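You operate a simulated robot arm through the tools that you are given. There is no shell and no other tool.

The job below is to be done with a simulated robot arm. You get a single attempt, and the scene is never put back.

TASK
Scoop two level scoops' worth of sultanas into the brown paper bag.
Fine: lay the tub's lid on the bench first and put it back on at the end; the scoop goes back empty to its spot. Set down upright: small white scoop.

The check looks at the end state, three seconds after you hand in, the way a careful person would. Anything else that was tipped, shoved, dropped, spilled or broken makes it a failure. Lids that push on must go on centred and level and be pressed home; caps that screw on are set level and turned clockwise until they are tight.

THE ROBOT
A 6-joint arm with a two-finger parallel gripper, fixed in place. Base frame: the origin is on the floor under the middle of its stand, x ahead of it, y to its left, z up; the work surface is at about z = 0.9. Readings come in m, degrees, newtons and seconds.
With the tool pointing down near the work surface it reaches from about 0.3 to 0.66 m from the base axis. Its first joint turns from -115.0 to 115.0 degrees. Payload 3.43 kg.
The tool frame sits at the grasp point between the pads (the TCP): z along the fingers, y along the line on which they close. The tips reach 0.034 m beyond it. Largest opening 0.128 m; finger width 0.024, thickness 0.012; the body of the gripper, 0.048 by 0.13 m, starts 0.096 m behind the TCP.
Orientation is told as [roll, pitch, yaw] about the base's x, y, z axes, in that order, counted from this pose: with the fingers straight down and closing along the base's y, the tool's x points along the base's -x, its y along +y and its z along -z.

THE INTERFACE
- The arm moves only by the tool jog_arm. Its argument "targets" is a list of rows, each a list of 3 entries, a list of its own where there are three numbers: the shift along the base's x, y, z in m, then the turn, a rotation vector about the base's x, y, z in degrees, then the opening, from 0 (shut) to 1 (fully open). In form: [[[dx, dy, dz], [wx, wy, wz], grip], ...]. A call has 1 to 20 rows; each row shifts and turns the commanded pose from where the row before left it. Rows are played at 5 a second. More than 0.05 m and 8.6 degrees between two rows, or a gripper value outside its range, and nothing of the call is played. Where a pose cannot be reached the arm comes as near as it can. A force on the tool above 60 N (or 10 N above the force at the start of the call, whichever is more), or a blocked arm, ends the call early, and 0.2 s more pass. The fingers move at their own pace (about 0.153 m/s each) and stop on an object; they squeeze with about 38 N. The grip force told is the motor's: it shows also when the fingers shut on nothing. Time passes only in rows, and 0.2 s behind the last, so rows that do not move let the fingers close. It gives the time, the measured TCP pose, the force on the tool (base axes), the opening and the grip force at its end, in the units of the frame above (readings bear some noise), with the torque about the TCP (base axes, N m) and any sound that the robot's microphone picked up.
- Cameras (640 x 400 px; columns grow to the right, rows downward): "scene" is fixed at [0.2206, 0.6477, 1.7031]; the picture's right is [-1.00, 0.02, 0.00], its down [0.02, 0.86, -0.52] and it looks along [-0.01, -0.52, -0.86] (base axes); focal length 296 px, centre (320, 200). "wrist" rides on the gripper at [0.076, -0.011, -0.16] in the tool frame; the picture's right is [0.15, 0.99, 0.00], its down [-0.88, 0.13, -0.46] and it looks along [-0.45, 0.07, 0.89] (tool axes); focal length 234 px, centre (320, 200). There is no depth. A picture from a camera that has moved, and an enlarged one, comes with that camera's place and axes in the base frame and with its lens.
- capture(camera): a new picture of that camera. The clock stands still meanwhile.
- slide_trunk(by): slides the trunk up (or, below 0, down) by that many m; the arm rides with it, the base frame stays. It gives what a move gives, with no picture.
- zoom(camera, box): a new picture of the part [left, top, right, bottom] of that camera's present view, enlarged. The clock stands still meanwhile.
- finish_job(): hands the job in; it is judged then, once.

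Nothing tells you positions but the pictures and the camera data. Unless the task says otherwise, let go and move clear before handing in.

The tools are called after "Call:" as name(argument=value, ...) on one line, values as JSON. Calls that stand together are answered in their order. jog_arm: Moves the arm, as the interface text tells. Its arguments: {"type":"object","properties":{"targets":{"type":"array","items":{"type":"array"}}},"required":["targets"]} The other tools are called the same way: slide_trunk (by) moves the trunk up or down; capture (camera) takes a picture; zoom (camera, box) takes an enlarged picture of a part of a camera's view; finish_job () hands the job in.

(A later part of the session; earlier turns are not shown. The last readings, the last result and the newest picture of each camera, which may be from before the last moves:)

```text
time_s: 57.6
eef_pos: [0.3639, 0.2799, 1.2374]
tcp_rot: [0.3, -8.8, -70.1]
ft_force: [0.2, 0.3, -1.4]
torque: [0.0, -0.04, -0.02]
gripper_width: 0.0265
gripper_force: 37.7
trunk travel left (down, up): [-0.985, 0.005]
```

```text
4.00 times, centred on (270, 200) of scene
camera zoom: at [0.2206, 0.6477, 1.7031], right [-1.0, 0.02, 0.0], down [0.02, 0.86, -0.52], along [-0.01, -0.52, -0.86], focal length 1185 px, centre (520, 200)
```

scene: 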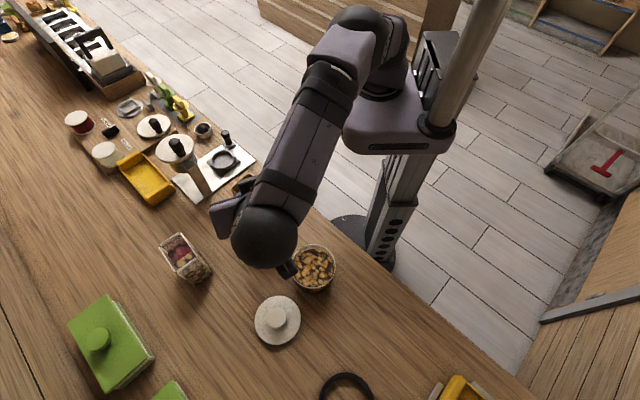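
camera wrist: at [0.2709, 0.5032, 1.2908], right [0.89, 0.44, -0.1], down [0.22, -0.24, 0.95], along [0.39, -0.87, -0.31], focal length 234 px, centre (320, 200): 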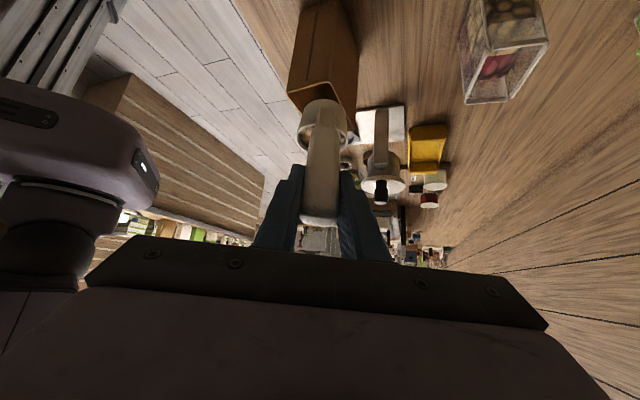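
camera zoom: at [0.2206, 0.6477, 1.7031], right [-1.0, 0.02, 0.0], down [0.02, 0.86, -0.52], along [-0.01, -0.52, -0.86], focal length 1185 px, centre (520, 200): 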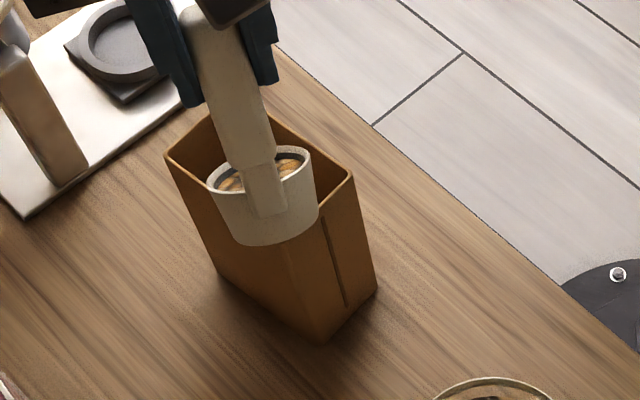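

Sultanas are sliding toward the lip, which sits inside the mouth outline. I'll continue slowly.

Call:
jog_arm(targets=[[[0.0041, -0.0113, 0.0024], [4.7, 1.7, 0], 0.05], [[0.0042, -0.0115, 0.0013], [4.7, 1.7, 0], 0.05], [[0.0042, -0.0115, 0.0003], [4.7, 1.7, 0], 0.05]])

Call:
zoom(camera="scene", box=[220, 150, 320, 250])

Call:
zoom(camera="wrist", box=[230, 20, 410, 180])

```text
time_s: 58.4
eef_pos: [0.3762, 0.2453, 1.2394]
tcp_rot: [0.3, 6.2, -70.1]
ft_force: [0.1, 0.0, -0.8]
torque: [-0.01, -0.02, 0.02]
gripper_width: 0.0265
gripper_force: 38.5
trunk travel left (down, up): [-0.985, 0.005]
```

```text
4.00 times, centred on (270, 200) of scene
camera zoom: at [0.2206, 0.6477, 1.7031], right [-1.0, 0.02, 0.0], down [0.02, 0.86, -0.52], along [-0.01, -0.52, -0.86], focal length 1185 px, centre (520, 200)
```

zoom: 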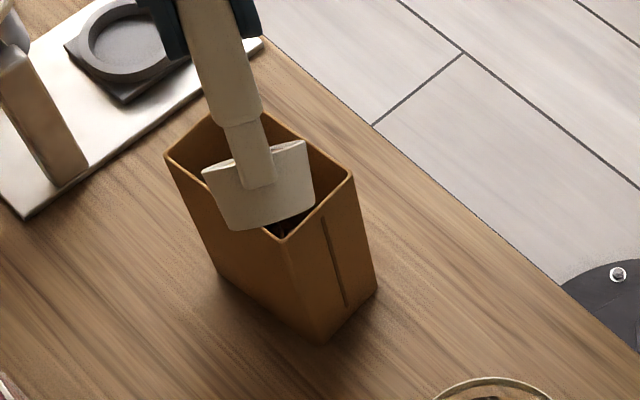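

```text
2.50 times, centred on (320, 100) of wrist
camera zoom: at [0.3455, 0.2959, 1.4061], right [0.88, 0.47, 0.02], down [0.43, -0.83, 0.36], along [0.19, -0.31, -0.93], focal length 585 px, centre (320, 450)
```

zoom: 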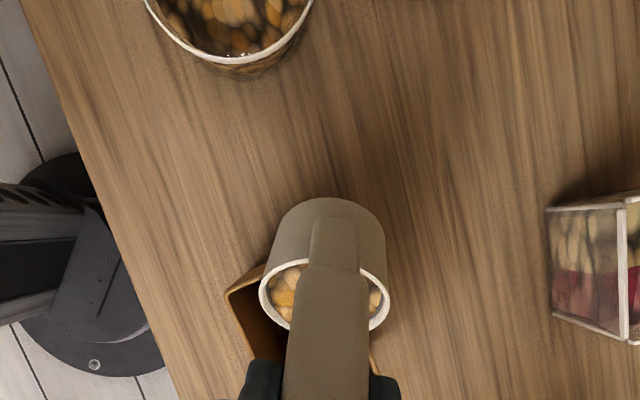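

Call:
jog_arm(targets=[[[0.0042, -0.0115, -0.0008], [4.7, 1.7, 0], 0.05], [[0.0041, -0.0114, -0.0018], [4.7, 1.7, 0], 0.05], [[0.0041, -0.0112, -0.003], [4.7, 1.7, 0], 0.05]])

Call:
zoom(camera="scene", box=[220, 150, 320, 250])

Call:
zoom(camera="wrist", box=[230, 20, 410, 180])

```text
time_s: 59.2
eef_pos: [0.3914, 0.2128, 1.2353]
tcp_rot: [0.4, 21.1, -70.0]
ft_force: [0.4, 0.3, -0.9]
torque: [-0.06, -0.04, 0.0]
gripper_width: 0.0264
gripper_force: 38.0
trunk travel left (down, up): [-0.985, 0.005]
```

```text
4.00 times, centred on (270, 200) of scene
camera zoom: at [0.2206, 0.6477, 1.7031], right [-1.0, 0.02, 0.0], down [0.02, 0.86, -0.52], along [-0.01, -0.52, -0.86], focal length 1185 px, centre (520, 200)
```

zoom: 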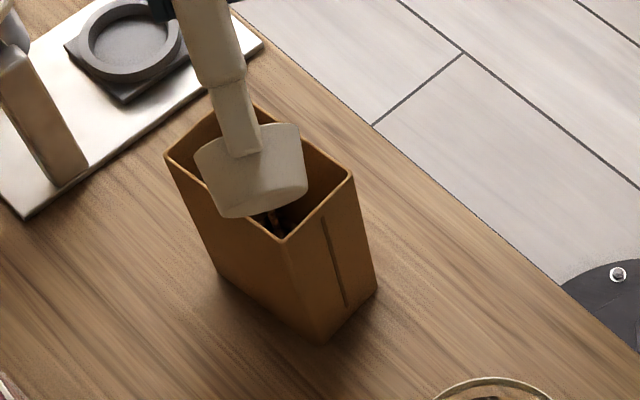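

```text
2.50 times, centred on (320, 100) of wrist
camera zoom: at [0.3743, 0.2203, 1.4102], right [0.88, 0.46, 0.06], down [0.46, -0.88, 0.11], along [0.1, -0.07, -0.99], focal length 585 px, centre (320, 450)
```

zoom: 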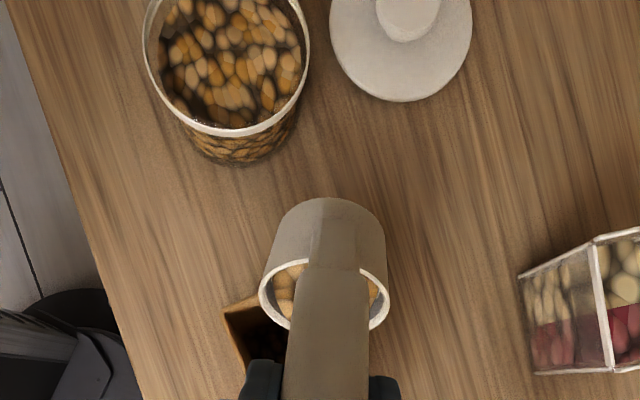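

Sultanas are now landing inside the bag. I'll keep tipping toward 92°.

Call:
jog_arm(targets=[[[0.0039, -0.0108, -0.0069], [4.7, 1.7, 0], 0.05], [[0.0053, -0.0147, -0.0091], [6.58, 2.38, 0], 0.05], [[0.0049, -0.0136, -0.012], [6.58, 2.38, 0], 0.05], [[0, 0, 0], [0, 0, 0], 0.05]])

Call:
zoom(camera="scene", box=[220, 150, 320, 250])

Call:
zoom(camera="wrist", box=[230, 20, 410, 180])

```text
time_s: 60.2
eef_pos: [0.4032, 0.1742, 1.2062]
tcp_rot: [0.4, 40.1, -70.0]
ft_force: [-0.9, -0.8, -0.7]
torque: [-0.1, -0.05, -0.02]
gripper_width: 0.0265
gripper_force: 37.6
trunk travel left (down, up): [-0.985, 0.005]
```

```text
4.00 times, centred on (270, 200) of scene
camera zoom: at [0.2206, 0.6477, 1.7031], right [-1.0, 0.02, 0.0], down [0.02, 0.86, -0.52], along [-0.01, -0.52, -0.86], focal length 1185 px, centre (520, 200)
```

zoom: 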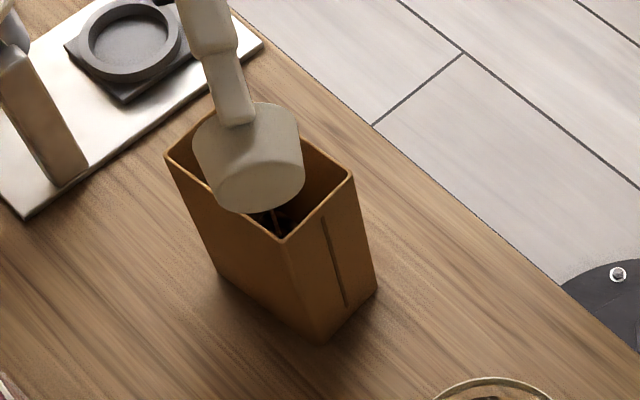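

```text
2.50 times, centred on (320, 100) of wrist
camera zoom: at [0.4073, 0.128, 1.3765], right [0.89, 0.44, 0.1], down [0.45, -0.87, -0.22], along [-0.01, 0.24, -0.97], focal length 585 px, centre (320, 450)
```

zoom: 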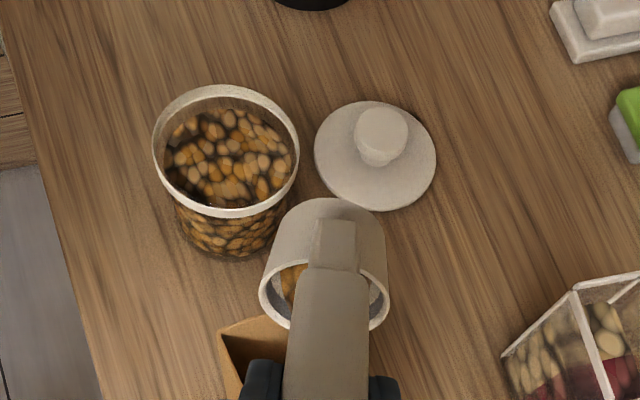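

The bowl is nearly empty. I'll tip on to about 110° and hold.

Call:
jog_arm(targets=[[[0.0046, -0.0126, -0.009], [6.58, 2.38, 0], 0.05], [[0.0041, -0.0112, -0.0108], [6.58, 2.38, 0], 0.05], [[0.0035, -0.0098, -0.0116], [6.58, 2.38, 0], 0.05], [[0, 0, 0], [0, 0, 0], 0.05], [[0, 0, 0], [0, 0, 0], 0.05], [[0, 0, 0], [0, 0, 0], 0.05]])

Call:
zoom(camera="scene", box=[220, 150, 320, 250])

Call:
zoom(camera="wrist", box=[230, 20, 410, 180])

Call:
capture(camera="scene")

```text
time_s: 61.6
eef_pos: [0.4154, 0.1418, 1.1745]
tcp_rot: [0.3, 60.9, -70.1]
ft_force: [-0.8, -0.4, -0.9]
torque: [-0.1, -0.04, -0.01]
gripper_width: 0.0264
gripper_force: 38.0
trunk travel left (down, up): [-0.985, 0.005]
```

```text
4.00 times, centred on (270, 200) of scene
camera zoom: at [0.2206, 0.6477, 1.7031], right [-1.0, 0.02, 0.0], down [0.02, 0.86, -0.52], along [-0.01, -0.52, -0.86], focal length 1185 px, centre (520, 200)
```

zoom: 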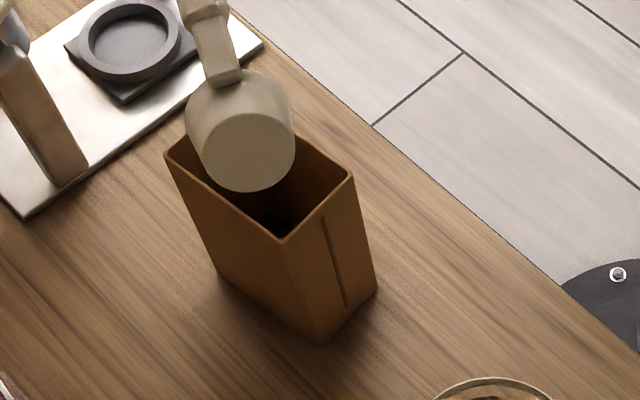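

```text
2.50 times, centred on (320, 100) of wrist
camera zoom: at [0.4394, 0.0402, 1.3173], right [0.91, 0.4, 0.13], down [0.4, -0.73, -0.55], along [-0.12, 0.55, -0.83], focal length 585 px, centre (320, 450)
```

zoom: 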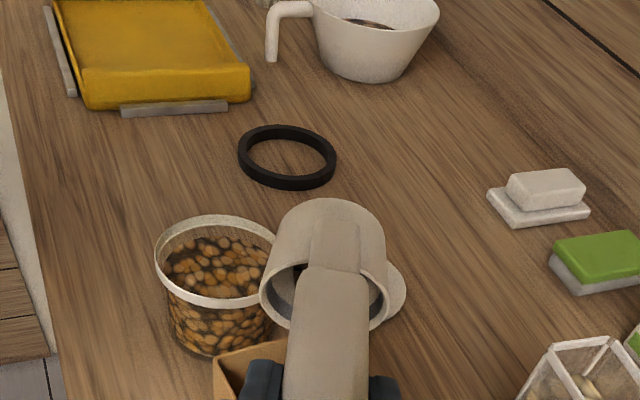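

```text
taken
```

scene: 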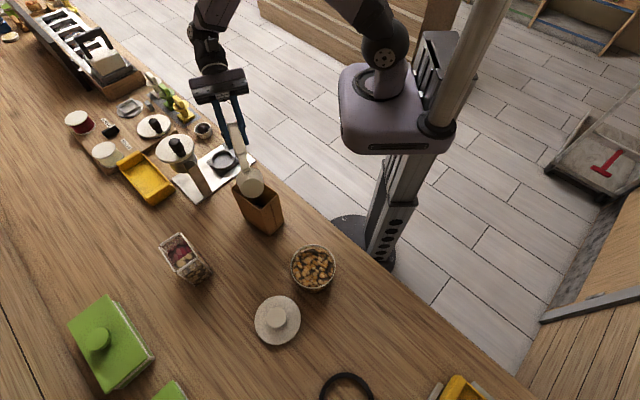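

The pour went cleanly with nothing outside the bag. I'll tip a bit further with a tiny shake so that nothing stays behind, then inspect the bowl.

Call:
jog_arm(targets=[[[0.0029, -0.0081, -0.0138], [6.58, 2.38, 0], 0.05], [[0.002, -0.006, -0.01], [6.58, 2.38, 0], 0.05], [[0, 0, 0.004], [0, 0, 0], 0.05], [[0, 0, -0.004], [0, 0, 0], 0.05], [[0, 0, 0.004], [0, 0, 0], 0.05], [[0, 0, -0.004], [0, 0, 0], 0.05], [[0, 0, 0], [0, 0, 0], 0.05], [[0, 0, 0], [0, 0, 0], 0.05]])

Call:
zoom(camera="wrist", box=[270, 80, 370, 180])

Call:
zoom(camera="scene", box=[220, 150, 320, 250])

```text
time_s: 63.4
eef_pos: [0.419, 0.1265, 1.1522]
tcp_rot: [0.4, 74.9, -70.0]
ft_force: [-0.3, 1.2, -0.9]
torque: [-0.11, -0.05, -0.02]
gripper_width: 0.0262
gripper_force: 38.4
trunk travel left (down, up): [-0.985, 0.005]
```

```text
4.00 times, centred on (320, 130) of wrist
camera zoom: at [0.4546, -0.0044, 1.2654], right [0.92, 0.37, 0.14], down [0.35, -0.58, -0.73], along [-0.19, 0.72, -0.67], focal length 937 px, centre (320, 480)
```

zoom: 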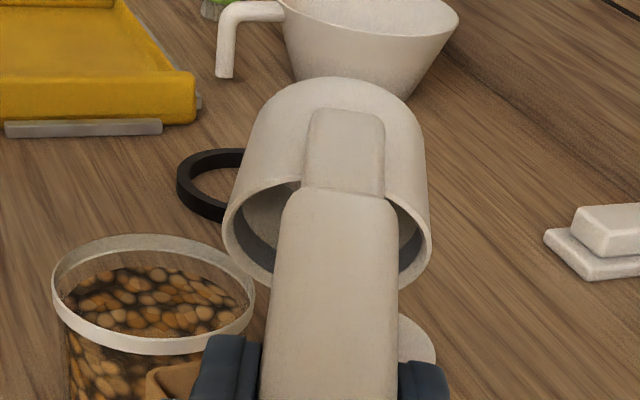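

```text
4.00 times, centred on (270, 200) of scene
camera zoom: at [0.2206, 0.6477, 1.7031], right [-1.0, 0.02, 0.0], down [0.02, 0.86, -0.52], along [-0.01, -0.52, -0.86], focal length 1185 px, centre (520, 200)
```

zoom: 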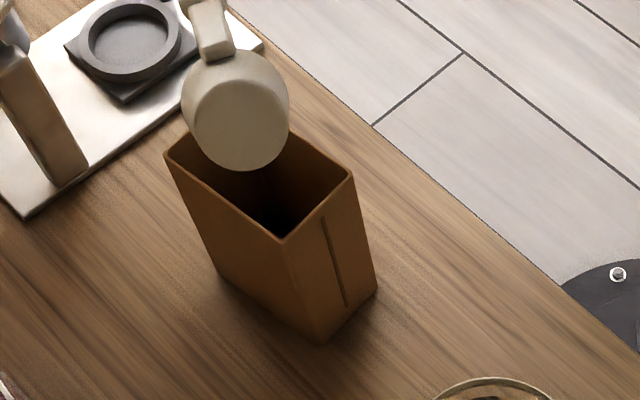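

The scoop is empty and all the sultanas went into the bag. I'll bring it back to 60° tilt over the bag and then re-measure the tub.

Call:
jog_arm(targets=[[[-0.002, 0.006, 0.012], [-6.58, -2.38, 0], 0.05], [[-0.0029, 0.0081, 0.0158], [-6.58, -2.38, 0], 0.05], [[-0.0035, 0.0098, 0.0136], [-6.58, -2.38, 0], 0.05], [[-0.0041, 0.0112, 0.0108], [-6.58, -2.38, 0], 0.05], [[-0.0046, 0.0126, 0.009], [-6.58, -2.38, 0], 0.05], [[-0.0049, 0.0136, 0.012], [-6.58, -2.38, 0], 0.05], [[-0.0053, 0.0147, 0.0091], [-6.58, -2.38, 0], 0.05], [[-0.0039, 0.0108, 0.0069], [-4.7, -1.7, 0], 0.05], [[-0.0041, 0.0112, 0.003], [-4.7, -1.7, 0], 0.05], [[0, 0, 0], [0, 0, 0], 0.05]])

Call:
zoom(camera="scene", box=[280, 230, 345, 300])

Call:
zoom(camera="scene", box=[220, 150, 320, 250])

Call:
capture(camera="wrist")

```text
time_s: 65.6
eef_pos: [0.386, 0.2229, 1.2451]
tcp_rot: [0.4, 16.1, -70.2]
ft_force: [-1.3, -0.1, -0.9]
torque: [-0.03, 0.01, 0.01]
gripper_width: 0.0265
gripper_force: 37.4
trunk travel left (down, up): [-0.985, 0.005]
```

```text
5.71 times, centred on (312, 265) of scene
camera zoom: at [0.2206, 0.6477, 1.7031], right [-1.0, 0.02, 0.0], down [0.02, 0.86, -0.52], along [-0.01, -0.52, -0.86], focal length 1693 px, centre (363, -171)
```

zoom: 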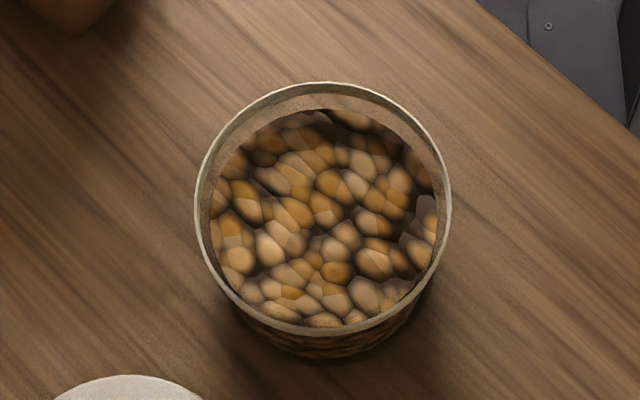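

```text
4.00 times, centred on (270, 200) of scene
camera zoom: at [0.2206, 0.6477, 1.7031], right [-1.0, 0.02, 0.0], down [0.02, 0.86, -0.52], along [-0.01, -0.52, -0.86], focal length 1185 px, centre (520, 200)
```

zoom: 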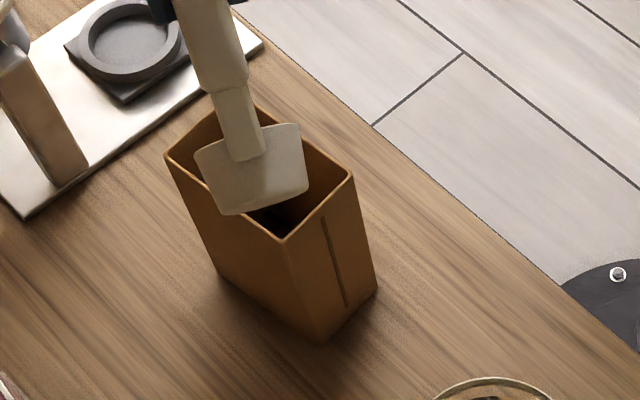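

```text
taken
camera wrist: at [0.3645, 0.2458, 1.4181], right [0.88, 0.47, 0.05], down [0.45, -0.87, 0.2], along [0.13, -0.15, -0.98], focal length 234 px, centre (320, 200)
```

wrist: 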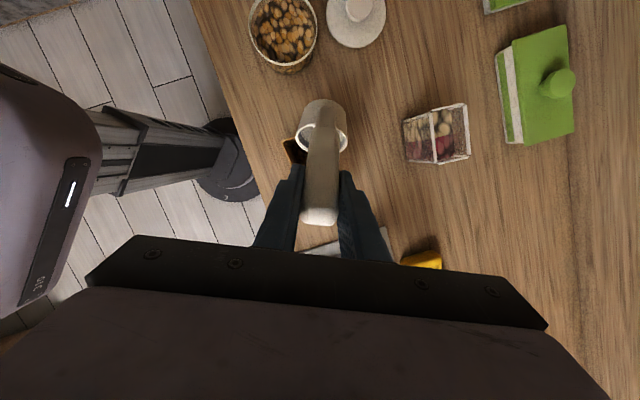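

The bag and bench look clean. The tub was nudged about 6 mm and now sits near (0.232, 0.4055), and its level has dropped only slightly. I'll move the tilted scoop back above the tub and aim for the new centre.

Call:
jog_arm(targets=[[[-0.0188, 0.0248, 0], [0, 0, 5.08], 0.05], [[-0.0188, 0.0248, 0], [0, 0, 5.08], 0.05], [[-0.0188, 0.0248, 0], [0, 0, 5.08], 0.05], [[-0.0188, 0.0248, 0], [0, 0, 5.08], 0.05], [[-0.0188, 0.0248, 0], [0, 0, 5.08], 0.05], [[-0.0189, 0.0246, 0], [0, 0, 5.08], 0.05], [[0, 0, -0.04], [0, 0, 0], 0.05], [[0, 0, -0.0476], [0, 0, 0], 0.05], [[0, 0, 0], [0, 0, 0], 0.05]])

Call:
zoom(camera="wrist", box=[255, 70, 385, 200])

Call:
zoom(camera="scene", box=[250, 190, 380, 310])

```text
time_s: 67.6
eef_pos: [0.2731, 0.3733, 1.1552]
tcp_rot: [0.4, 16.1, -39.6]
ft_force: [-0.2, 0.2, -0.6]
torque: [-0.05, -0.07, -0.02]
gripper_width: 0.0264
gripper_force: 37.9
trunk travel left (down, up): [-0.985, 0.005]
```

```text
3.08 times, centred on (320, 135) of wrist
camera zoom: at [0.2429, 0.3804, 1.3288], right [0.52, 0.85, 0.05], down [0.83, -0.52, 0.2], along [0.19, -0.06, -0.98], focal length 720 px, centre (320, 400)
```

zoom: 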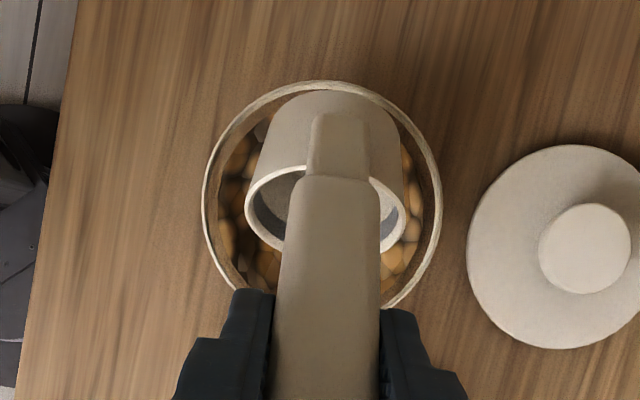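

```text
3.33 times, centred on (315, 250) of scene
camera zoom: at [0.2206, 0.6477, 1.7031], right [-1.0, 0.02, 0.0], down [0.02, 0.86, -0.52], along [-0.01, -0.52, -0.86], focal length 988 px, centre (337, 33)
```

zoom: 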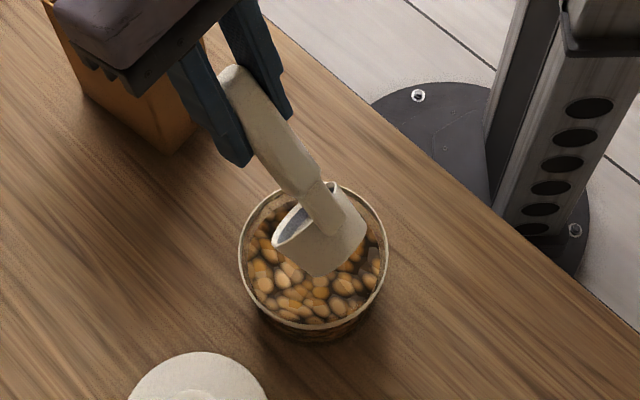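

Alignment is good. I'll plunge again for the second scoop and sweep, but stop at a 10° tilt while deep so the handle doesn't press on the tub wall.

Call:
jog_arm(targets=[[[0, 0, -0.015], [0, 0, 0], 0.05], [[0, 0, -0.015], [0, 0, 0], 0.05], [[0, 0, -0.012], [0, 0, 0], 0.05], [[0, 0, -0.012], [0, 0, 0], 0.05], [[0, 0, -0.01], [0, 0, 0], 0.05], [[0, 0, -0.0095], [0, 0, 0], 0.05]])

Call:
zoom(camera="wrist", box=[255, 70, 385, 200])

Call:
zoom(camera="scene", box=[250, 190, 380, 310])

```text
time_s: 69.0
eef_pos: [0.2719, 0.3723, 1.0818]
tcp_rot: [0.3, 16.2, -39.6]
ft_force: [0.5, -0.3, -0.8]
torque: [-0.03, -0.06, -0.02]
gripper_width: 0.0265
gripper_force: 38.0
trunk travel left (down, up): [-0.985, 0.005]
```

```text
3.08 times, centred on (320, 135) of wrist
camera zoom: at [0.2422, 0.3823, 1.2551], right [0.52, 0.85, 0.05], down [0.83, -0.52, 0.2], along [0.19, -0.06, -0.98], focal length 720 px, centre (320, 400)
```

zoom: 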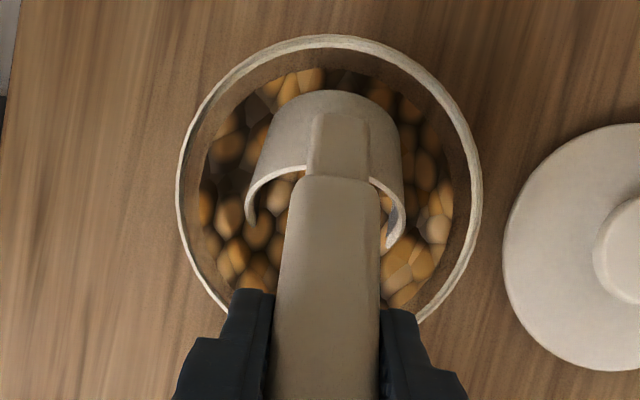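

```text
3.33 times, centred on (315, 250) of scene
camera zoom: at [0.2206, 0.6477, 1.7031], right [-1.0, 0.02, 0.0], down [0.02, 0.86, -0.52], along [-0.01, -0.52, -0.86], focal length 988 px, centre (337, 33)
```

zoom: 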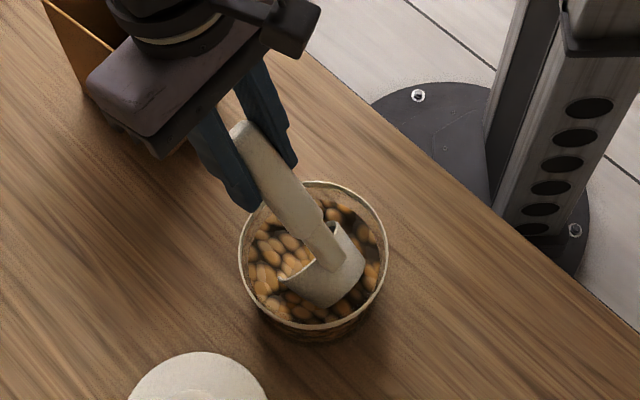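

Call:
jog_arm(targets=[[[-0.01395, 0.01154, 0.002], [-5.42, -6.55, 0], 0.05], [[-0.01225, 0.01013, -0.0008], [-4.78, -5.78, 0], 0.05], [[-0.01202, 0.00994, -0.0028], [-4.78, -5.78, 0], 0.05], [[-0.01163, 0.00962, -0.0045], [-4.78, -5.78, 0], 0.05], [[-0.01102, 0.00911, -0.0073], [-4.78, -5.78, 0], 0.05], [[-0.00863, 0.00714, -0.0076], [-4.14, -5.01, 0], 0.05], [[-0.00755, 0.00625, -0.0088], [-3.82, -4.62, 0], 0.05]])

Call:
zoom(camera="scene", box=[250, 190, 380, 310])

Call:
capture(camera="wrist")

```text
time_s: 70.6
eef_pos: [0.1935, 0.4386, 1.0523]
tcp_rot: [0.5, -35.1, -39.7]
ft_force: [-0.8, 0.5, -1.4]
torque: [0.04, 0.03, 0.03]
gripper_width: 0.0265
gripper_force: 38.5
trunk travel left (down, up): [-0.985, 0.005]
```

```text
3.33 times, centred on (315, 250) of scene
camera zoom: at [0.2206, 0.6477, 1.7031], right [-1.0, 0.02, 0.0], down [0.02, 0.86, -0.52], along [-0.01, -0.52, -0.86], focal length 988 px, centre (337, 33)
```

zoom: 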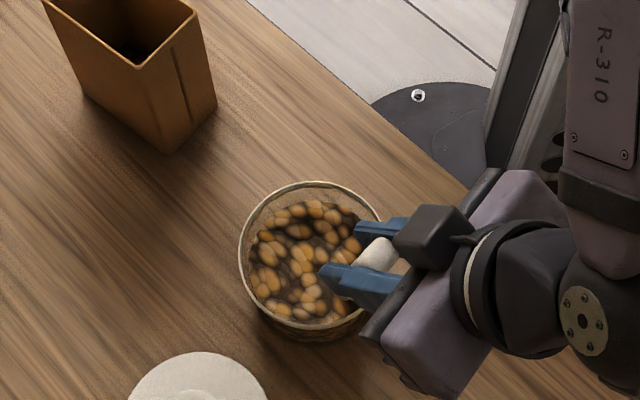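

```text
taken
camera wrist: at [0.0682, 0.5265, 1.1395], right [0.54, 0.84, -0.08], down [0.43, -0.19, 0.88], along [0.72, -0.51, -0.47], focal length 234 px, centre (320, 200)
```

wrist: 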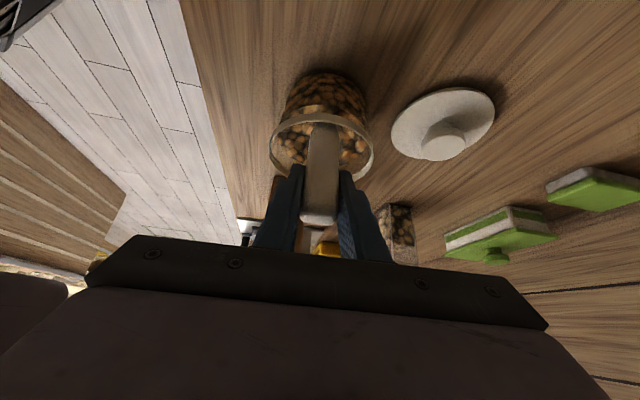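

The tub didn't move this time and the bowl is fully under the surface. I'll level it while lifting out.

Call:
jog_arm(targets=[[[-0.00562, 0.00465, 0.0035], [-2.55, -3.08, 0], 0.05], [[-0.00393, 0.00325, 0.0068], [-1.91, -2.31, 0], 0.05], [[-0.00378, 0.00312, 0.0065], [-1.91, -2.31, 0], 0.05], [[0, 0, 0.012], [0, 0, 0], 0.05], [[0, 0, 0.012], [0, 0, 0], 0.05], [[0, 0, 0.015], [0, 0, 0], 0.05], [[0, 0, 0.015], [0, 0, 0], 0.05], [[0, 0, 0], [0, 0, 0], 0.05]])

Call:
zoom(camera="scene", box=[290, 225, 350, 275])

Call:
zoom(camera="scene", box=[250, 190, 380, 310])

```text
time_s: 72.4
eef_pos: [0.1819, 0.4468, 1.1233]
tcp_rot: [0.3, -45.1, -39.7]
ft_force: [-0.8, 0.2, -1.1]
torque: [0.01, 0.05, -0.02]
gripper_width: 0.0263
gripper_force: 38.3
trunk travel left (down, up): [-0.985, 0.005]
```

```text
8.00 times, centred on (320, 250) of scene
camera zoom: at [0.2206, 0.6477, 1.7031], right [-1.0, 0.02, 0.0], down [0.02, 0.86, -0.52], along [-0.01, -0.52, -0.86], focal length 2370 px, centre (320, -200)
```

zoom: 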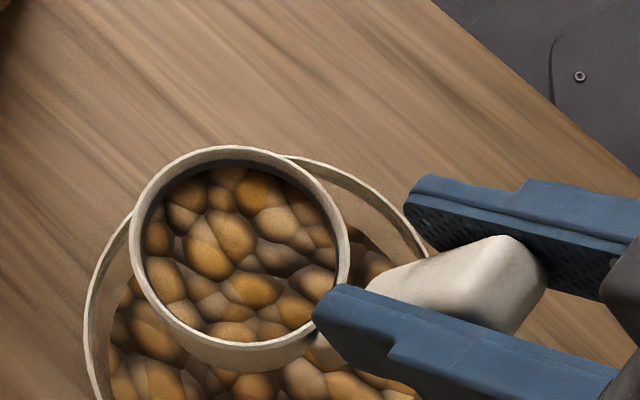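

```text
3.33 times, centred on (315, 250) of scene
camera zoom: at [0.2206, 0.6477, 1.7031], right [-1.0, 0.02, 0.0], down [0.02, 0.86, -0.52], along [-0.01, -0.52, -0.86], focal length 988 px, centre (337, 33)
```

zoom: 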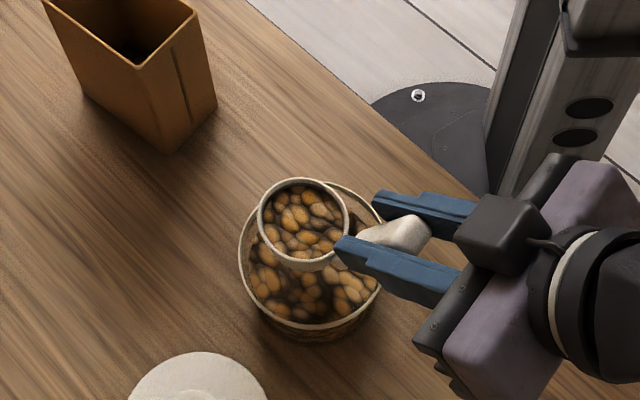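

The second scoop is filled to the same ring level as the first. I'll raise it gently and carry it to the same pouring position.

Call:
jog_arm(targets=[[[0, 0, 0.015], [0, 0, 0], 0.05], [[0, 0, 0.025], [0, 0, 0], 0.05], [[0, 0, 0.03], [0, 0, 0], 0.05], [[0, 0, 0.025], [0, 0, 0], 0.05], [[0, 0, 0.0135], [0, 0, 0], 0.05], [[0.015, -0.0092, 0], [0, 0, -3.0], 0.05], [[0.0224, -0.01368, 0], [0, 0, -4.4], 0.05], [[0.0224, -0.01368, 0], [0, 0, -4.4], 0.05], [[0.0224, -0.01368, 0], [0, 0, -4.4], 0.05], [[0.0224, -0.01368, 0], [0, 0, -4.4], 0.05], [[0.0224, -0.01368, 0], [0, 0, -4.4], 0.05], [[0.015, -0.0091, 0], [0, 0, -2.7], 0.05], [[0.0149, -0.0091, 0], [0, 0, -2.7], 0.05], [[0, 0, 0], [0, 0, 0], 0.05]])

Call:
zoom(camera="wrist", box=[250, 0, 400, 150])

Call:
capture(camera="scene")

```text
time_s: 75.4
eef_pos: [0.3382, 0.3505, 1.233]
tcp_rot: [0.3, -44.9, -70.0]
ft_force: [0.1, -0.2, -0.7]
torque: [0.07, 0.02, -0.01]
gripper_width: 0.0263
gripper_force: 37.8
trunk travel left (down, up): [-0.985, 0.005]
```

```text
2.67 times, centred on (325, 75) of wrist
camera zoom: at [0.2712, 0.5036, 1.2923], right [0.89, 0.44, -0.1], down [0.22, -0.24, 0.95], along [0.39, -0.87, -0.31], focal length 624 px, centre (307, 533)
```

zoom: 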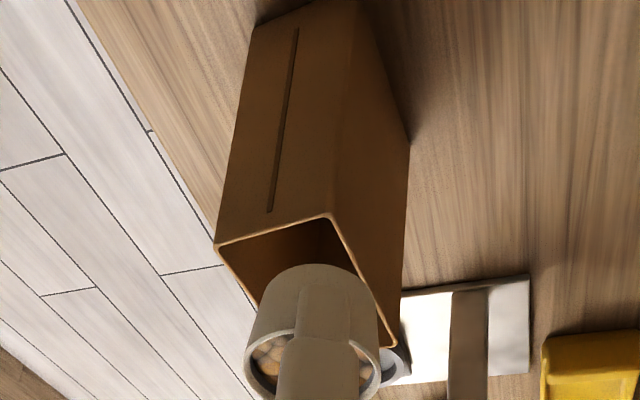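

```text
taken
```

scene: 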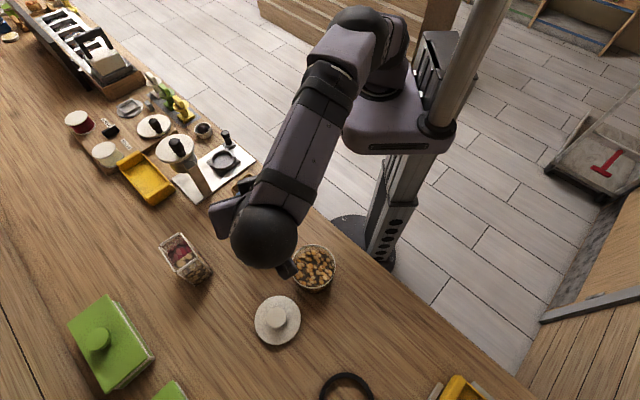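

The pose is the same as for the first pour and the bowl is aligned with the mouth. I'll repeat the same slow tipping path, first part.

Call:
jog_arm(targets=[[[0.004, -0.0111, 0.0014], [6.58, 2.38, 0], 0.05], [[0.0045, -0.0125, 0.0008], [6.58, 2.38, 0], 0.05], [[0.0049, -0.0135, 0.0011], [6.58, 2.38, 0], 0.05], [[0.0037, -0.0103, 0.0014], [4.7, 1.7, 0], 0.05], [[0.0039, -0.0107, 0.0015], [4.7, 1.7, 0], 0.05], [[0.004, -0.011, -0.0016], [4.7, 1.7, 0], 0.05], [[0.0041, -0.0113, 0.0024], [4.7, 1.7, 0], 0.05], [[0.0042, -0.0115, 0.0013], [4.7, 1.7, 0], 0.05], [[0.0042, -0.0115, 0.0003], [4.7, 1.7, 0], 0.05]])

Call:
zoom(camera="scene", box=[220, 150, 320, 250])

```text
time_s: 77.4
eef_pos: [0.3753, 0.2476, 1.2399]
tcp_rot: [0.3, 6.2, -70.1]
ft_force: [-0.2, -0.3, -1.0]
torque: [-0.04, -0.03, 0.01]
gripper_width: 0.0267
gripper_force: 37.7
trunk travel left (down, up): [-0.985, 0.005]
```

```text
4.00 times, centred on (270, 200) of scene
camera zoom: at [0.2206, 0.6477, 1.7031], right [-1.0, 0.02, 0.0], down [0.02, 0.86, -0.52], along [-0.01, -0.52, -0.86], focal length 1185 px, centre (520, 200)
```

zoom: 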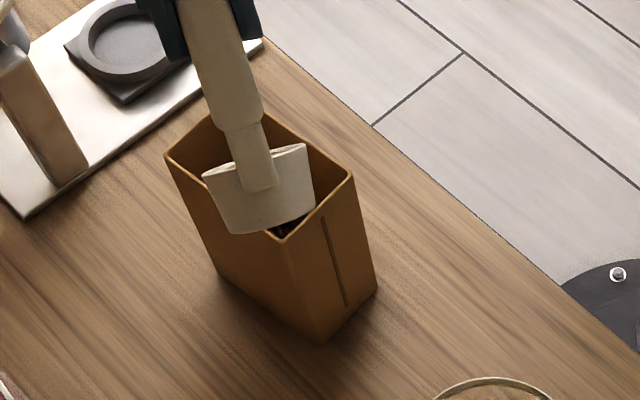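

It matches the first pour exactly, so I'll keep tipping slowly through the emptying range.

Call:
jog_arm(targets=[[[0.0042, -0.0115, -0.0008], [4.7, 1.7, 0], 0.05], [[0.0041, -0.0114, -0.0018], [4.7, 1.7, 0], 0.05], [[0.0041, -0.0112, -0.003], [4.7, 1.7, 0], 0.05], [[0, 0, 0], [0, 0, 0], 0.05], [[0.0039, -0.0108, -0.0069], [4.7, 1.7, 0], 0.05], [[0.0053, -0.0147, -0.0091], [6.58, 2.38, 0], 0.05], [[0.0049, -0.0136, -0.012], [6.58, 2.38, 0], 0.05], [[0, 0, 0], [0, 0, 0], 0.05], [[0.0046, -0.0126, -0.009], [6.58, 2.38, 0], 0.05], [[0.0041, -0.0112, -0.0108], [6.58, 2.38, 0], 0.05], [[0.0035, -0.0098, -0.0116], [6.58, 2.38, 0], 0.05], [[0.0029, -0.0081, -0.0138], [6.58, 2.38, 0], 0.05], [[0.002, -0.006, -0.01], [6.58, 2.38, 0], 0.05], [[0, 0, 0.004], [0, 0, 0], 0.05], [[0, 0, -0.004], [0, 0, 0], 0.05], [[0, 0, 0.004], [0, 0, 0], 0.05], [[0, 0, -0.004], [0, 0, 0], 0.05], [[0, 0, 0], [0, 0, 0], 0.05]])

Call:
zoom(camera="wrist", box=[270, 80, 370, 180])

Call:
zoom(camera="scene", box=[220, 150, 320, 250])

```text
time_s: 81.2
eef_pos: [0.4191, 0.1276, 1.1499]
tcp_rot: [0.9, 74.9, -69.8]
ft_force: [1.0, 0.0, -0.6]
torque: [-0.11, -0.04, 0.02]
gripper_width: 0.0263
gripper_force: 37.7
trunk travel left (down, up): [-0.985, 0.005]
```

```text
4.00 times, centred on (320, 130) of wrist
camera zoom: at [0.4536, -0.0033, 1.2646], right [0.92, 0.37, 0.14], down [0.35, -0.59, -0.73], along [-0.18, 0.72, -0.67], focal length 937 px, centre (320, 480)
```

zoom: 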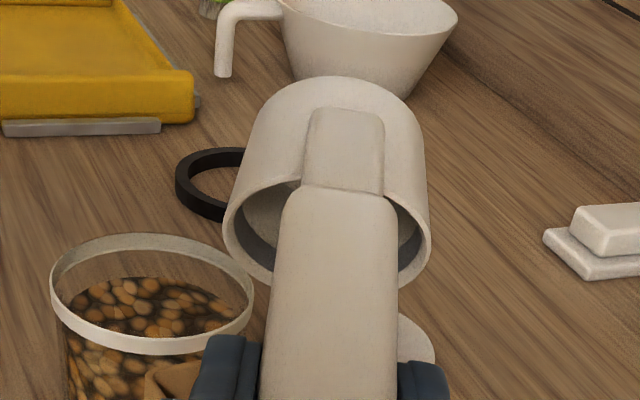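

```text
4.00 times, centred on (270, 200) of scene
camera zoom: at [0.2206, 0.6477, 1.7031], right [-1.0, 0.02, 0.0], down [0.02, 0.86, -0.52], along [-0.01, -0.52, -0.86], focal length 1185 px, centre (520, 200)
```

zoom: 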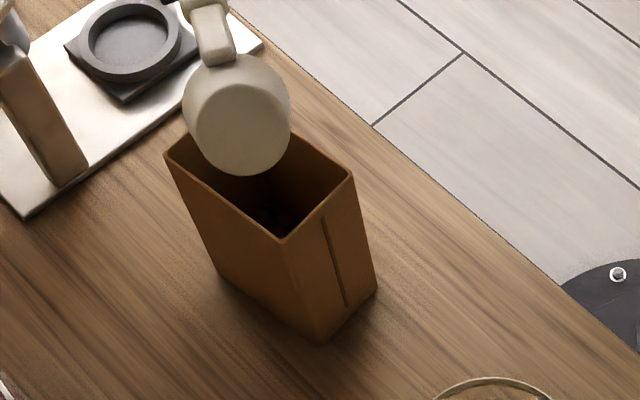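

The bowl is empty and both scoops are in the bag, with nothing spilled. I'll reverse the tilt back to level, then return the scoop to its spot.

Call:
jog_arm(targets=[[[-0.002, 0.006, 0.012], [-6.58, -2.38, 0], 0.05], [[-0.0029, 0.0081, 0.0158], [-6.58, -2.38, 0], 0.05], [[-0.0035, 0.0098, 0.0136], [-6.58, -2.38, 0], 0.05], [[-0.0041, 0.0112, 0.0108], [-6.58, -2.38, 0], 0.05], [[-0.0046, 0.0126, 0.009], [-6.58, -2.38, 0], 0.05], [[-0.0049, 0.0136, 0.012], [-6.58, -2.38, 0], 0.05], [[-0.0053, 0.0147, 0.0091], [-6.58, -2.38, 0], 0.05], [[-0.0039, 0.0108, 0.0069], [-4.7, -1.7, 0], 0.05], [[-0.0041, 0.0112, 0.003], [-4.7, -1.7, 0], 0.05], [[-0.0041, 0.0114, 0.0018], [-4.7, -1.7, 0], 0.05], [[-0.0042, 0.0115, 0.0008], [-4.7, -1.7, 0], 0.05], [[-0.0042, 0.0115, -0.0003], [-4.7, -1.7, 0], 0.05], [[-0.0042, 0.0115, -0.0013], [-4.7, -1.7, 0], 0.05], [[-0.0041, 0.0113, -0.0024], [-4.7, -1.7, 0], 0.05], [[-0.004, 0.011, 0.0016], [-4.7, -1.7, 0], 0.05], [[-0.0039, 0.0107, -0.0015], [-4.7, -1.7, 0], 0.05], [[-0.0037, 0.0103, -0.0014], [-4.7, -1.7, 0], 0.05], [[-0.0049, 0.0135, -0.0011], [-6.58, -2.38, 0], 0.05], [[-0.0045, 0.0125, -0.0008], [-6.58, -2.38, 0], 0.05], [[-0.004, 0.0111, -0.0014], [-6.58, -2.38, 0], 0.05]])

Call:
jog_arm(targets=[[[-0.0199, 0.01075, 0.0125], [0, 0, 7.93], 0.05], [[-0.0199, 0.01075, 0.0125], [0, 0, 7.93], 0.05], [[-0.0199, 0.01075, 0.0125], [0, 0, 7.93], 0.05], [[-0.0199, 0.01075, 0.0125], [0, 0, 7.93], 0.05], [[-0.0199, 0.01075, 0.0125], [0, 0, 7.93], 0.05], [[-0.0199, 0.01075, 0.0125], [0, 0, 7.93], 0.05], [[-0.0199, 0.01075, 0.0125], [0, 0, 7.93], 0.05], [[-0.0199, 0.01075, 0.0125], [0, 0, 7.93], 0.05], [[-0.0199, 0.01075, 0.0125], [0, 0, 7.93], 0.05], [[-0.0199, 0.01075, 0.0125], [0, 0, 7.93], 0.05], [[-0.0199, 0.01075, 0.0125], [0, 0, 7.93], 0.05], [[-0.0199, 0.01075, 0.0125], [0, 0, 7.93], 0.05], [[0, 0, 0], [0, 0, 0], 0.05]])

Call:
capture(camera="scene")

```text
time_s: 85.4
eef_pos: [0.3382, 0.3531, 1.235]
tcp_rot: [0.4, -45.1, -69.9]
ft_force: [-0.5, 0.0, -0.3]
torque: [0.03, 0.05, -0.03]
gripper_width: 0.0262
gripper_force: 38.1
trunk travel left (down, up): [-0.985, 0.005]
```

```text
time_s: 88.2
eef_pos: [0.0993, 0.4808, 1.3861]
tcp_rot: [0.3, -44.9, 25.3]
ft_force: [0.3, -0.1, -0.7]
torque: [-0.05, 0.03, 0.01]
gripper_width: 0.0264
gripper_force: 38.3
trunk travel left (down, up): [-0.985, 0.005]
```

```text
taken
```

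scene: 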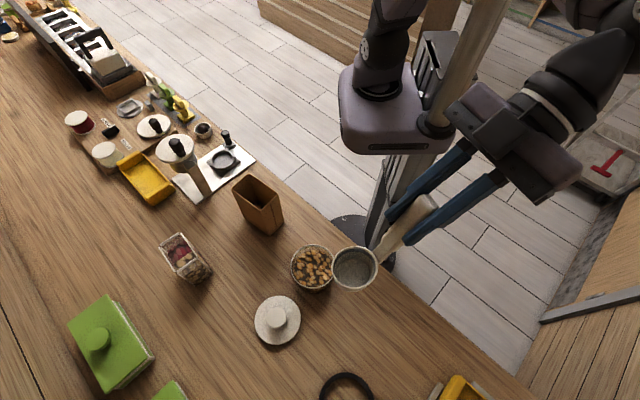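

The scoop is empty and level. I'll lower the trunk so that the set-down pose is comfortably reachable.

Call:
slide_trunk(by=-0.29)

Call:
jog_arm(targets=[[[-0.0143, 0.005, 0], [0, 0, 6.5], 0.05], [[-0.0143, 0.005, 0], [0, 0, 6.5], 0.05], [[-0.0143, 0.005, 0], [0, 0, 6.6], 0.05], [[-0.0143, 0.0057, 0], [0, 0, 6.6], 0.05], [[0, 0, 0], [0, 0, 0], 0.05]])

Call:
capture(camera="scene")

Call:
zoom(camera="scene", box=[340, 230, 480, 360])

```text
time_s: 91.1
eef_pos: [0.1005, 0.4806, 1.0964]
tcp_rot: [0.3, -44.9, 25.2]
ft_force: [0.2, -0.4, -1.8]
torque: [-0.04, 0.06, 0.01]
gripper_width: 0.0263
gripper_force: 38.5
trunk travel left (down, up): [-0.695, 0.295]
```

```text
time_s: 92.3
eef_pos: [0.0439, 0.5017, 1.0948]
tcp_rot: [0.1, -44.8, 51.5]
ft_force: [0.5, -0.2, -0.6]
torque: [-0.04, 0.04, 0.0]
gripper_width: 0.0264
gripper_force: 37.7
trunk travel left (down, up): [-0.695, 0.295]
```

```text
taken
```

scene: 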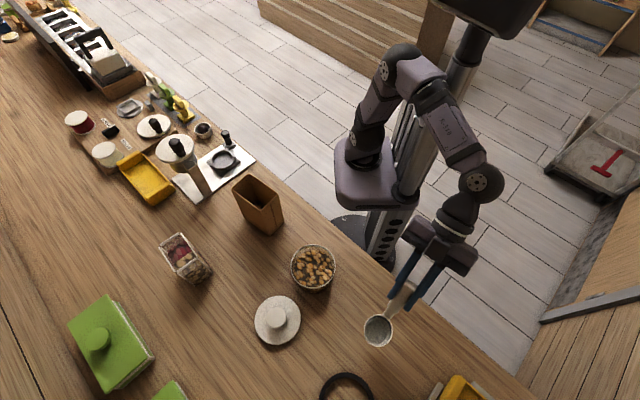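

```text
3.08 times, centred on (410, 295) of scene
camera zoom: at [0.2206, 0.6477, 1.7031], right [-1.0, 0.02, 0.0], down [0.02, 0.86, -0.52], along [-0.01, -0.52, -0.86], focal length 912 px, centre (43, -92)
```

zoom: 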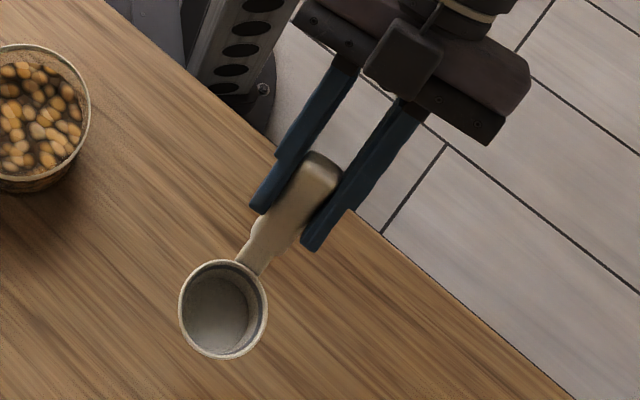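

The pose matches the pickup pose in x, y and yaw. I'll lower toward the bench, with careful final steps.

Call:
jog_arm(targets=[[[0, 0, -0.025], [0, 0, 0], 0.05], [[0, 0, -0.02], [0, 0, 0], 0.05], [[0, 0, -0.012], [0, 0, 0], 0.05], [[0, 0, -0.004], [0, 0, 0], 0.05], [[0, 0, 0], [0, 0, 0], 0.05]])

Call:
zoom(camera="scene", box=[340, 230, 480, 360])

```text
time_s: 93.5
eef_pos: [0.0427, 0.5004, 1.0359]
tcp_rot: [0.3, -45.0, 51.2]
ft_force: [0.3, -0.3, -0.3]
torque: [-0.02, 0.05, 0.01]
gripper_width: 0.0263
gripper_force: 38.2
trunk travel left (down, up): [-0.695, 0.295]
```

```text
3.08 times, centred on (410, 295) of scene
camera zoom: at [0.2206, 0.6477, 1.7031], right [-1.0, 0.02, 0.0], down [0.02, 0.86, -0.52], along [-0.01, -0.52, -0.86], focal length 912 px, centre (43, -92)
```

zoom: 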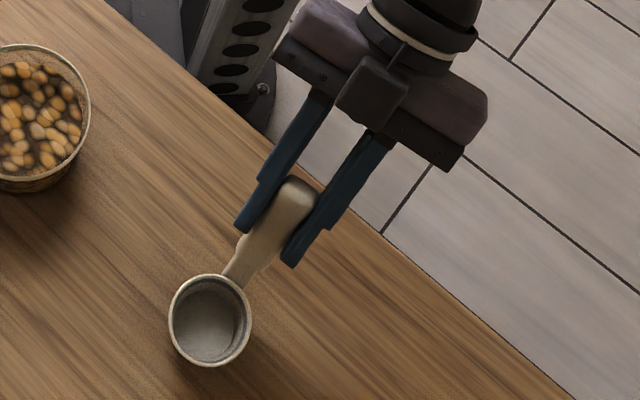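

Call:
jog_arm(targets=[[[0, -0.0025, -0.002], [0, 0, 0], 0.05], [[0, 0, -0.002], [0, 0, 0], 0.05], [[0, 0, -0.001], [0, 0, 0], 0.05], [[0, 0, 0], [0, 0, 0], 0.05]])

```text
time_s: 94.5
eef_pos: [0.0447, 0.4999, 1.0305]
tcp_rot: [0.3, -45.1, 51.4]
ft_force: [0.3, 1.5, 10.4]
torque: [0.86, -0.86, 0.04]
gripper_width: 0.0263
gripper_force: 38.0
trunk travel left (down, up): [-0.695, 0.295]
```

The bowl is touching the bench at 10 N. I'll relieve the press slightly and open the fingers gradually.

Call:
jog_arm(targets=[[[0, 0, 0.001], [0, 0, 0], 0.05], [[0, 0, 0], [0, 0, 0], 0.05]])

Call:
zoom(camera="scene", box=[340, 230, 480, 360])

```text
time_s: 95.1
eef_pos: [0.0451, 0.4993, 1.0301]
tcp_rot: [0.2, -45.0, 51.4]
ft_force: [-1.4, 2.9, 10.0]
torque: [0.86, -0.43, 0.25]
gripper_width: 0.0262
gripper_force: 37.7
trunk travel left (down, up): [-0.695, 0.295]
```

```text
3.08 times, centred on (410, 295) of scene
camera zoom: at [0.2206, 0.6477, 1.7031], right [-1.0, 0.02, 0.0], down [0.02, 0.86, -0.52], along [-0.01, -0.52, -0.86], focal length 912 px, centre (43, -92)
```

zoom: 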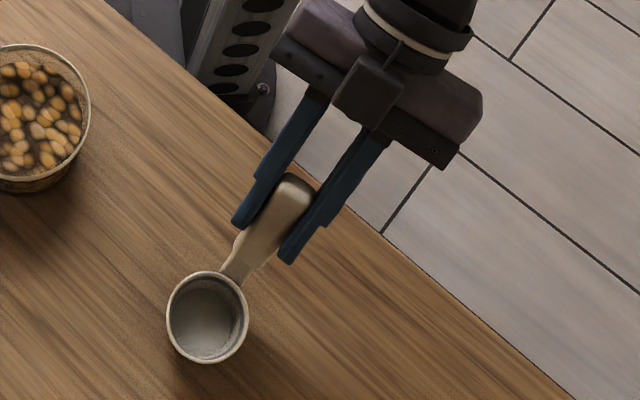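

The bowl's position in the image now matches its original spot almost to the pixel. I'll ease off a little more to unload it.

Call:
jog_arm(targets=[[[0, 0, 0.001], [0, 0, 0], 0.05], [[0, 0, 0], [0, 0, 0], 0.05]])

```text
time_s: 95.7
eef_pos: [0.0452, 0.4973, 1.0312]
tcp_rot: [0.2, -44.8, 51.2]
ft_force: [-0.1, -0.1, 1.9]
torque: [0.2, -0.06, 0.1]
gripper_width: 0.0263
gripper_force: 37.8
trunk travel left (down, up): [-0.695, 0.295]
```

The load is nearly gone at 1.9 N. I'm releasing slowly.

Call:
jog_arm(targets=[[[0, 0, 0], [0, 0, 0], 0.22], [[0, 0, 0], [0, 0, 0], 0.26], [[0, 0, 0], [0, 0, 0], 0.35], [[0, 0, 0], [0, 0, 0], 0.6], [[0, 0, 0], [0, 0, 0], 1.0], [[0, 0, 0], [0, 0, 0], 1.0], [[0, 0, 0], [0, 0, 0], 1.0]])

Call:
zoom(camera="scene", box=[340, 230, 480, 360])

Call:
capture(camera="wrist")

```text
time_s: 97.3
eef_pos: [0.0453, 0.4993, 1.0335]
tcp_rot: [0.2, -44.9, 51.1]
ft_force: [-0.3, 0.1, -1.0]
torque: [-0.02, -0.02, 0.02]
gripper_width: 0.1281
gripper_force: 0.1
trunk travel left (down, up): [-0.695, 0.295]
```

```text
3.08 times, centred on (410, 295) of scene
camera zoom: at [0.2206, 0.6477, 1.7031], right [-1.0, 0.02, 0.0], down [0.02, 0.86, -0.52], along [-0.01, -0.52, -0.86], focal length 912 px, centre (43, -92)
```

zoom: 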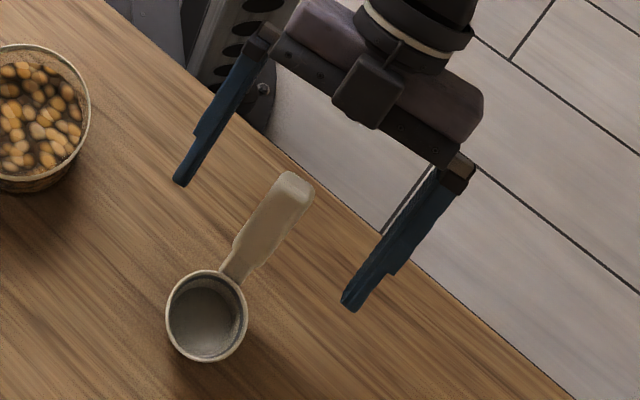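

```text
taken
camera wrist: at [-0.0499, 0.362, 1.092], right [-0.84, 0.54, -0.1], down [0.09, 0.31, 0.95], along [0.54, 0.78, -0.31], focal length 234 px, centre (320, 200)
```

wrist: 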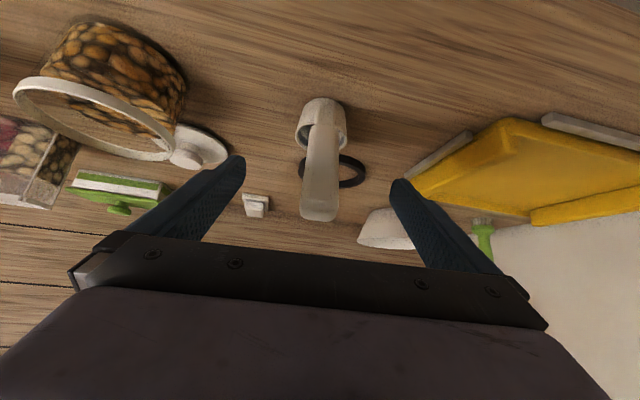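

The scoop stands upright and empty on its original spot. I'll rise clear, restore the trunk height, and swing the tool back to pointing straight down.

Call:
jog_arm(targets=[[[0, 0, 0.03], [0, 0, 0], 1], [[0, 0, 0.04], [0, 0, 0], 1], [[0, 0, 0.04], [0, 0, 0], 1], [[0, 0, 0.04], [0, 0, 0], 1], [[0, 0, 0], [0, 0, 0], 1]])

Call:
slide_trunk(by=0.23)

Call:
jog_arm(targets=[[[0, 0, -0.02], [-5.86, 4.68, 0], 1], [[0, 0, -0.028], [-5.86, 4.68, 0], 1], [[0, 0, -0.028], [-5.86, 4.68, 0], 1], [[0, 0, -0.028], [-5.86, 4.68, 0], 1], [[0, 0, -0.028], [-5.86, 4.68, 0], 1], [[0, 0, -0.028], [-5.86, 4.68, 0], 1], [[0, 0, 0], [0, 0, 0], 1]])

Call:
capture(camera="scene")

```text
time_s: 98.5
eef_pos: [0.0444, 0.4982, 1.1829]
tcp_rot: [0.3, -44.9, 51.0]
ft_force: [0.8, 0.0, -0.3]
torque: [-0.02, -0.03, 0.01]
gripper_width: 0.1277
gripper_force: 0.1
trunk travel left (down, up): [-0.695, 0.295]
```

```text
time_s: 100.9
eef_pos: [0.0454, 0.4989, 1.4129]
tcp_rot: [0.4, -45.0, 50.9]
ft_force: [0.6, 0.1, 0.0]
torque: [0.01, -0.01, 0.02]
gripper_width: 0.1281
gripper_force: 0.0
trunk travel left (down, up): [-0.925, 0.065]
```

```text
time_s: 102.5
eef_pos: [0.0408, 0.4974, 1.2521]
tcp_rot: [0.2, 0.1, 51.3]
ft_force: [0.0, -0.9, -0.4]
torque: [0.03, 0.0, -0.01]
gripper_width: 0.1281
gripper_force: 0.0
trunk travel left (down, up): [-0.925, 0.065]
```

```text
taken
```

scene: 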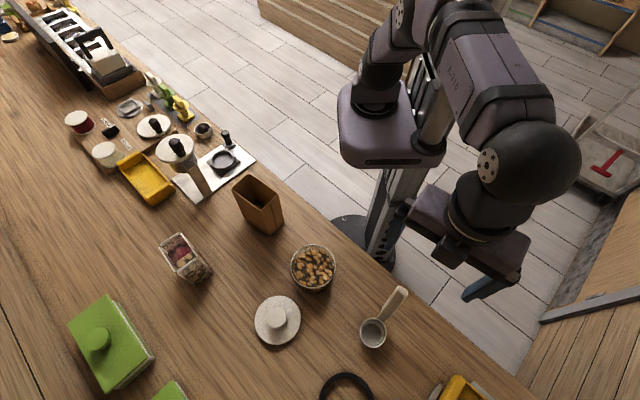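

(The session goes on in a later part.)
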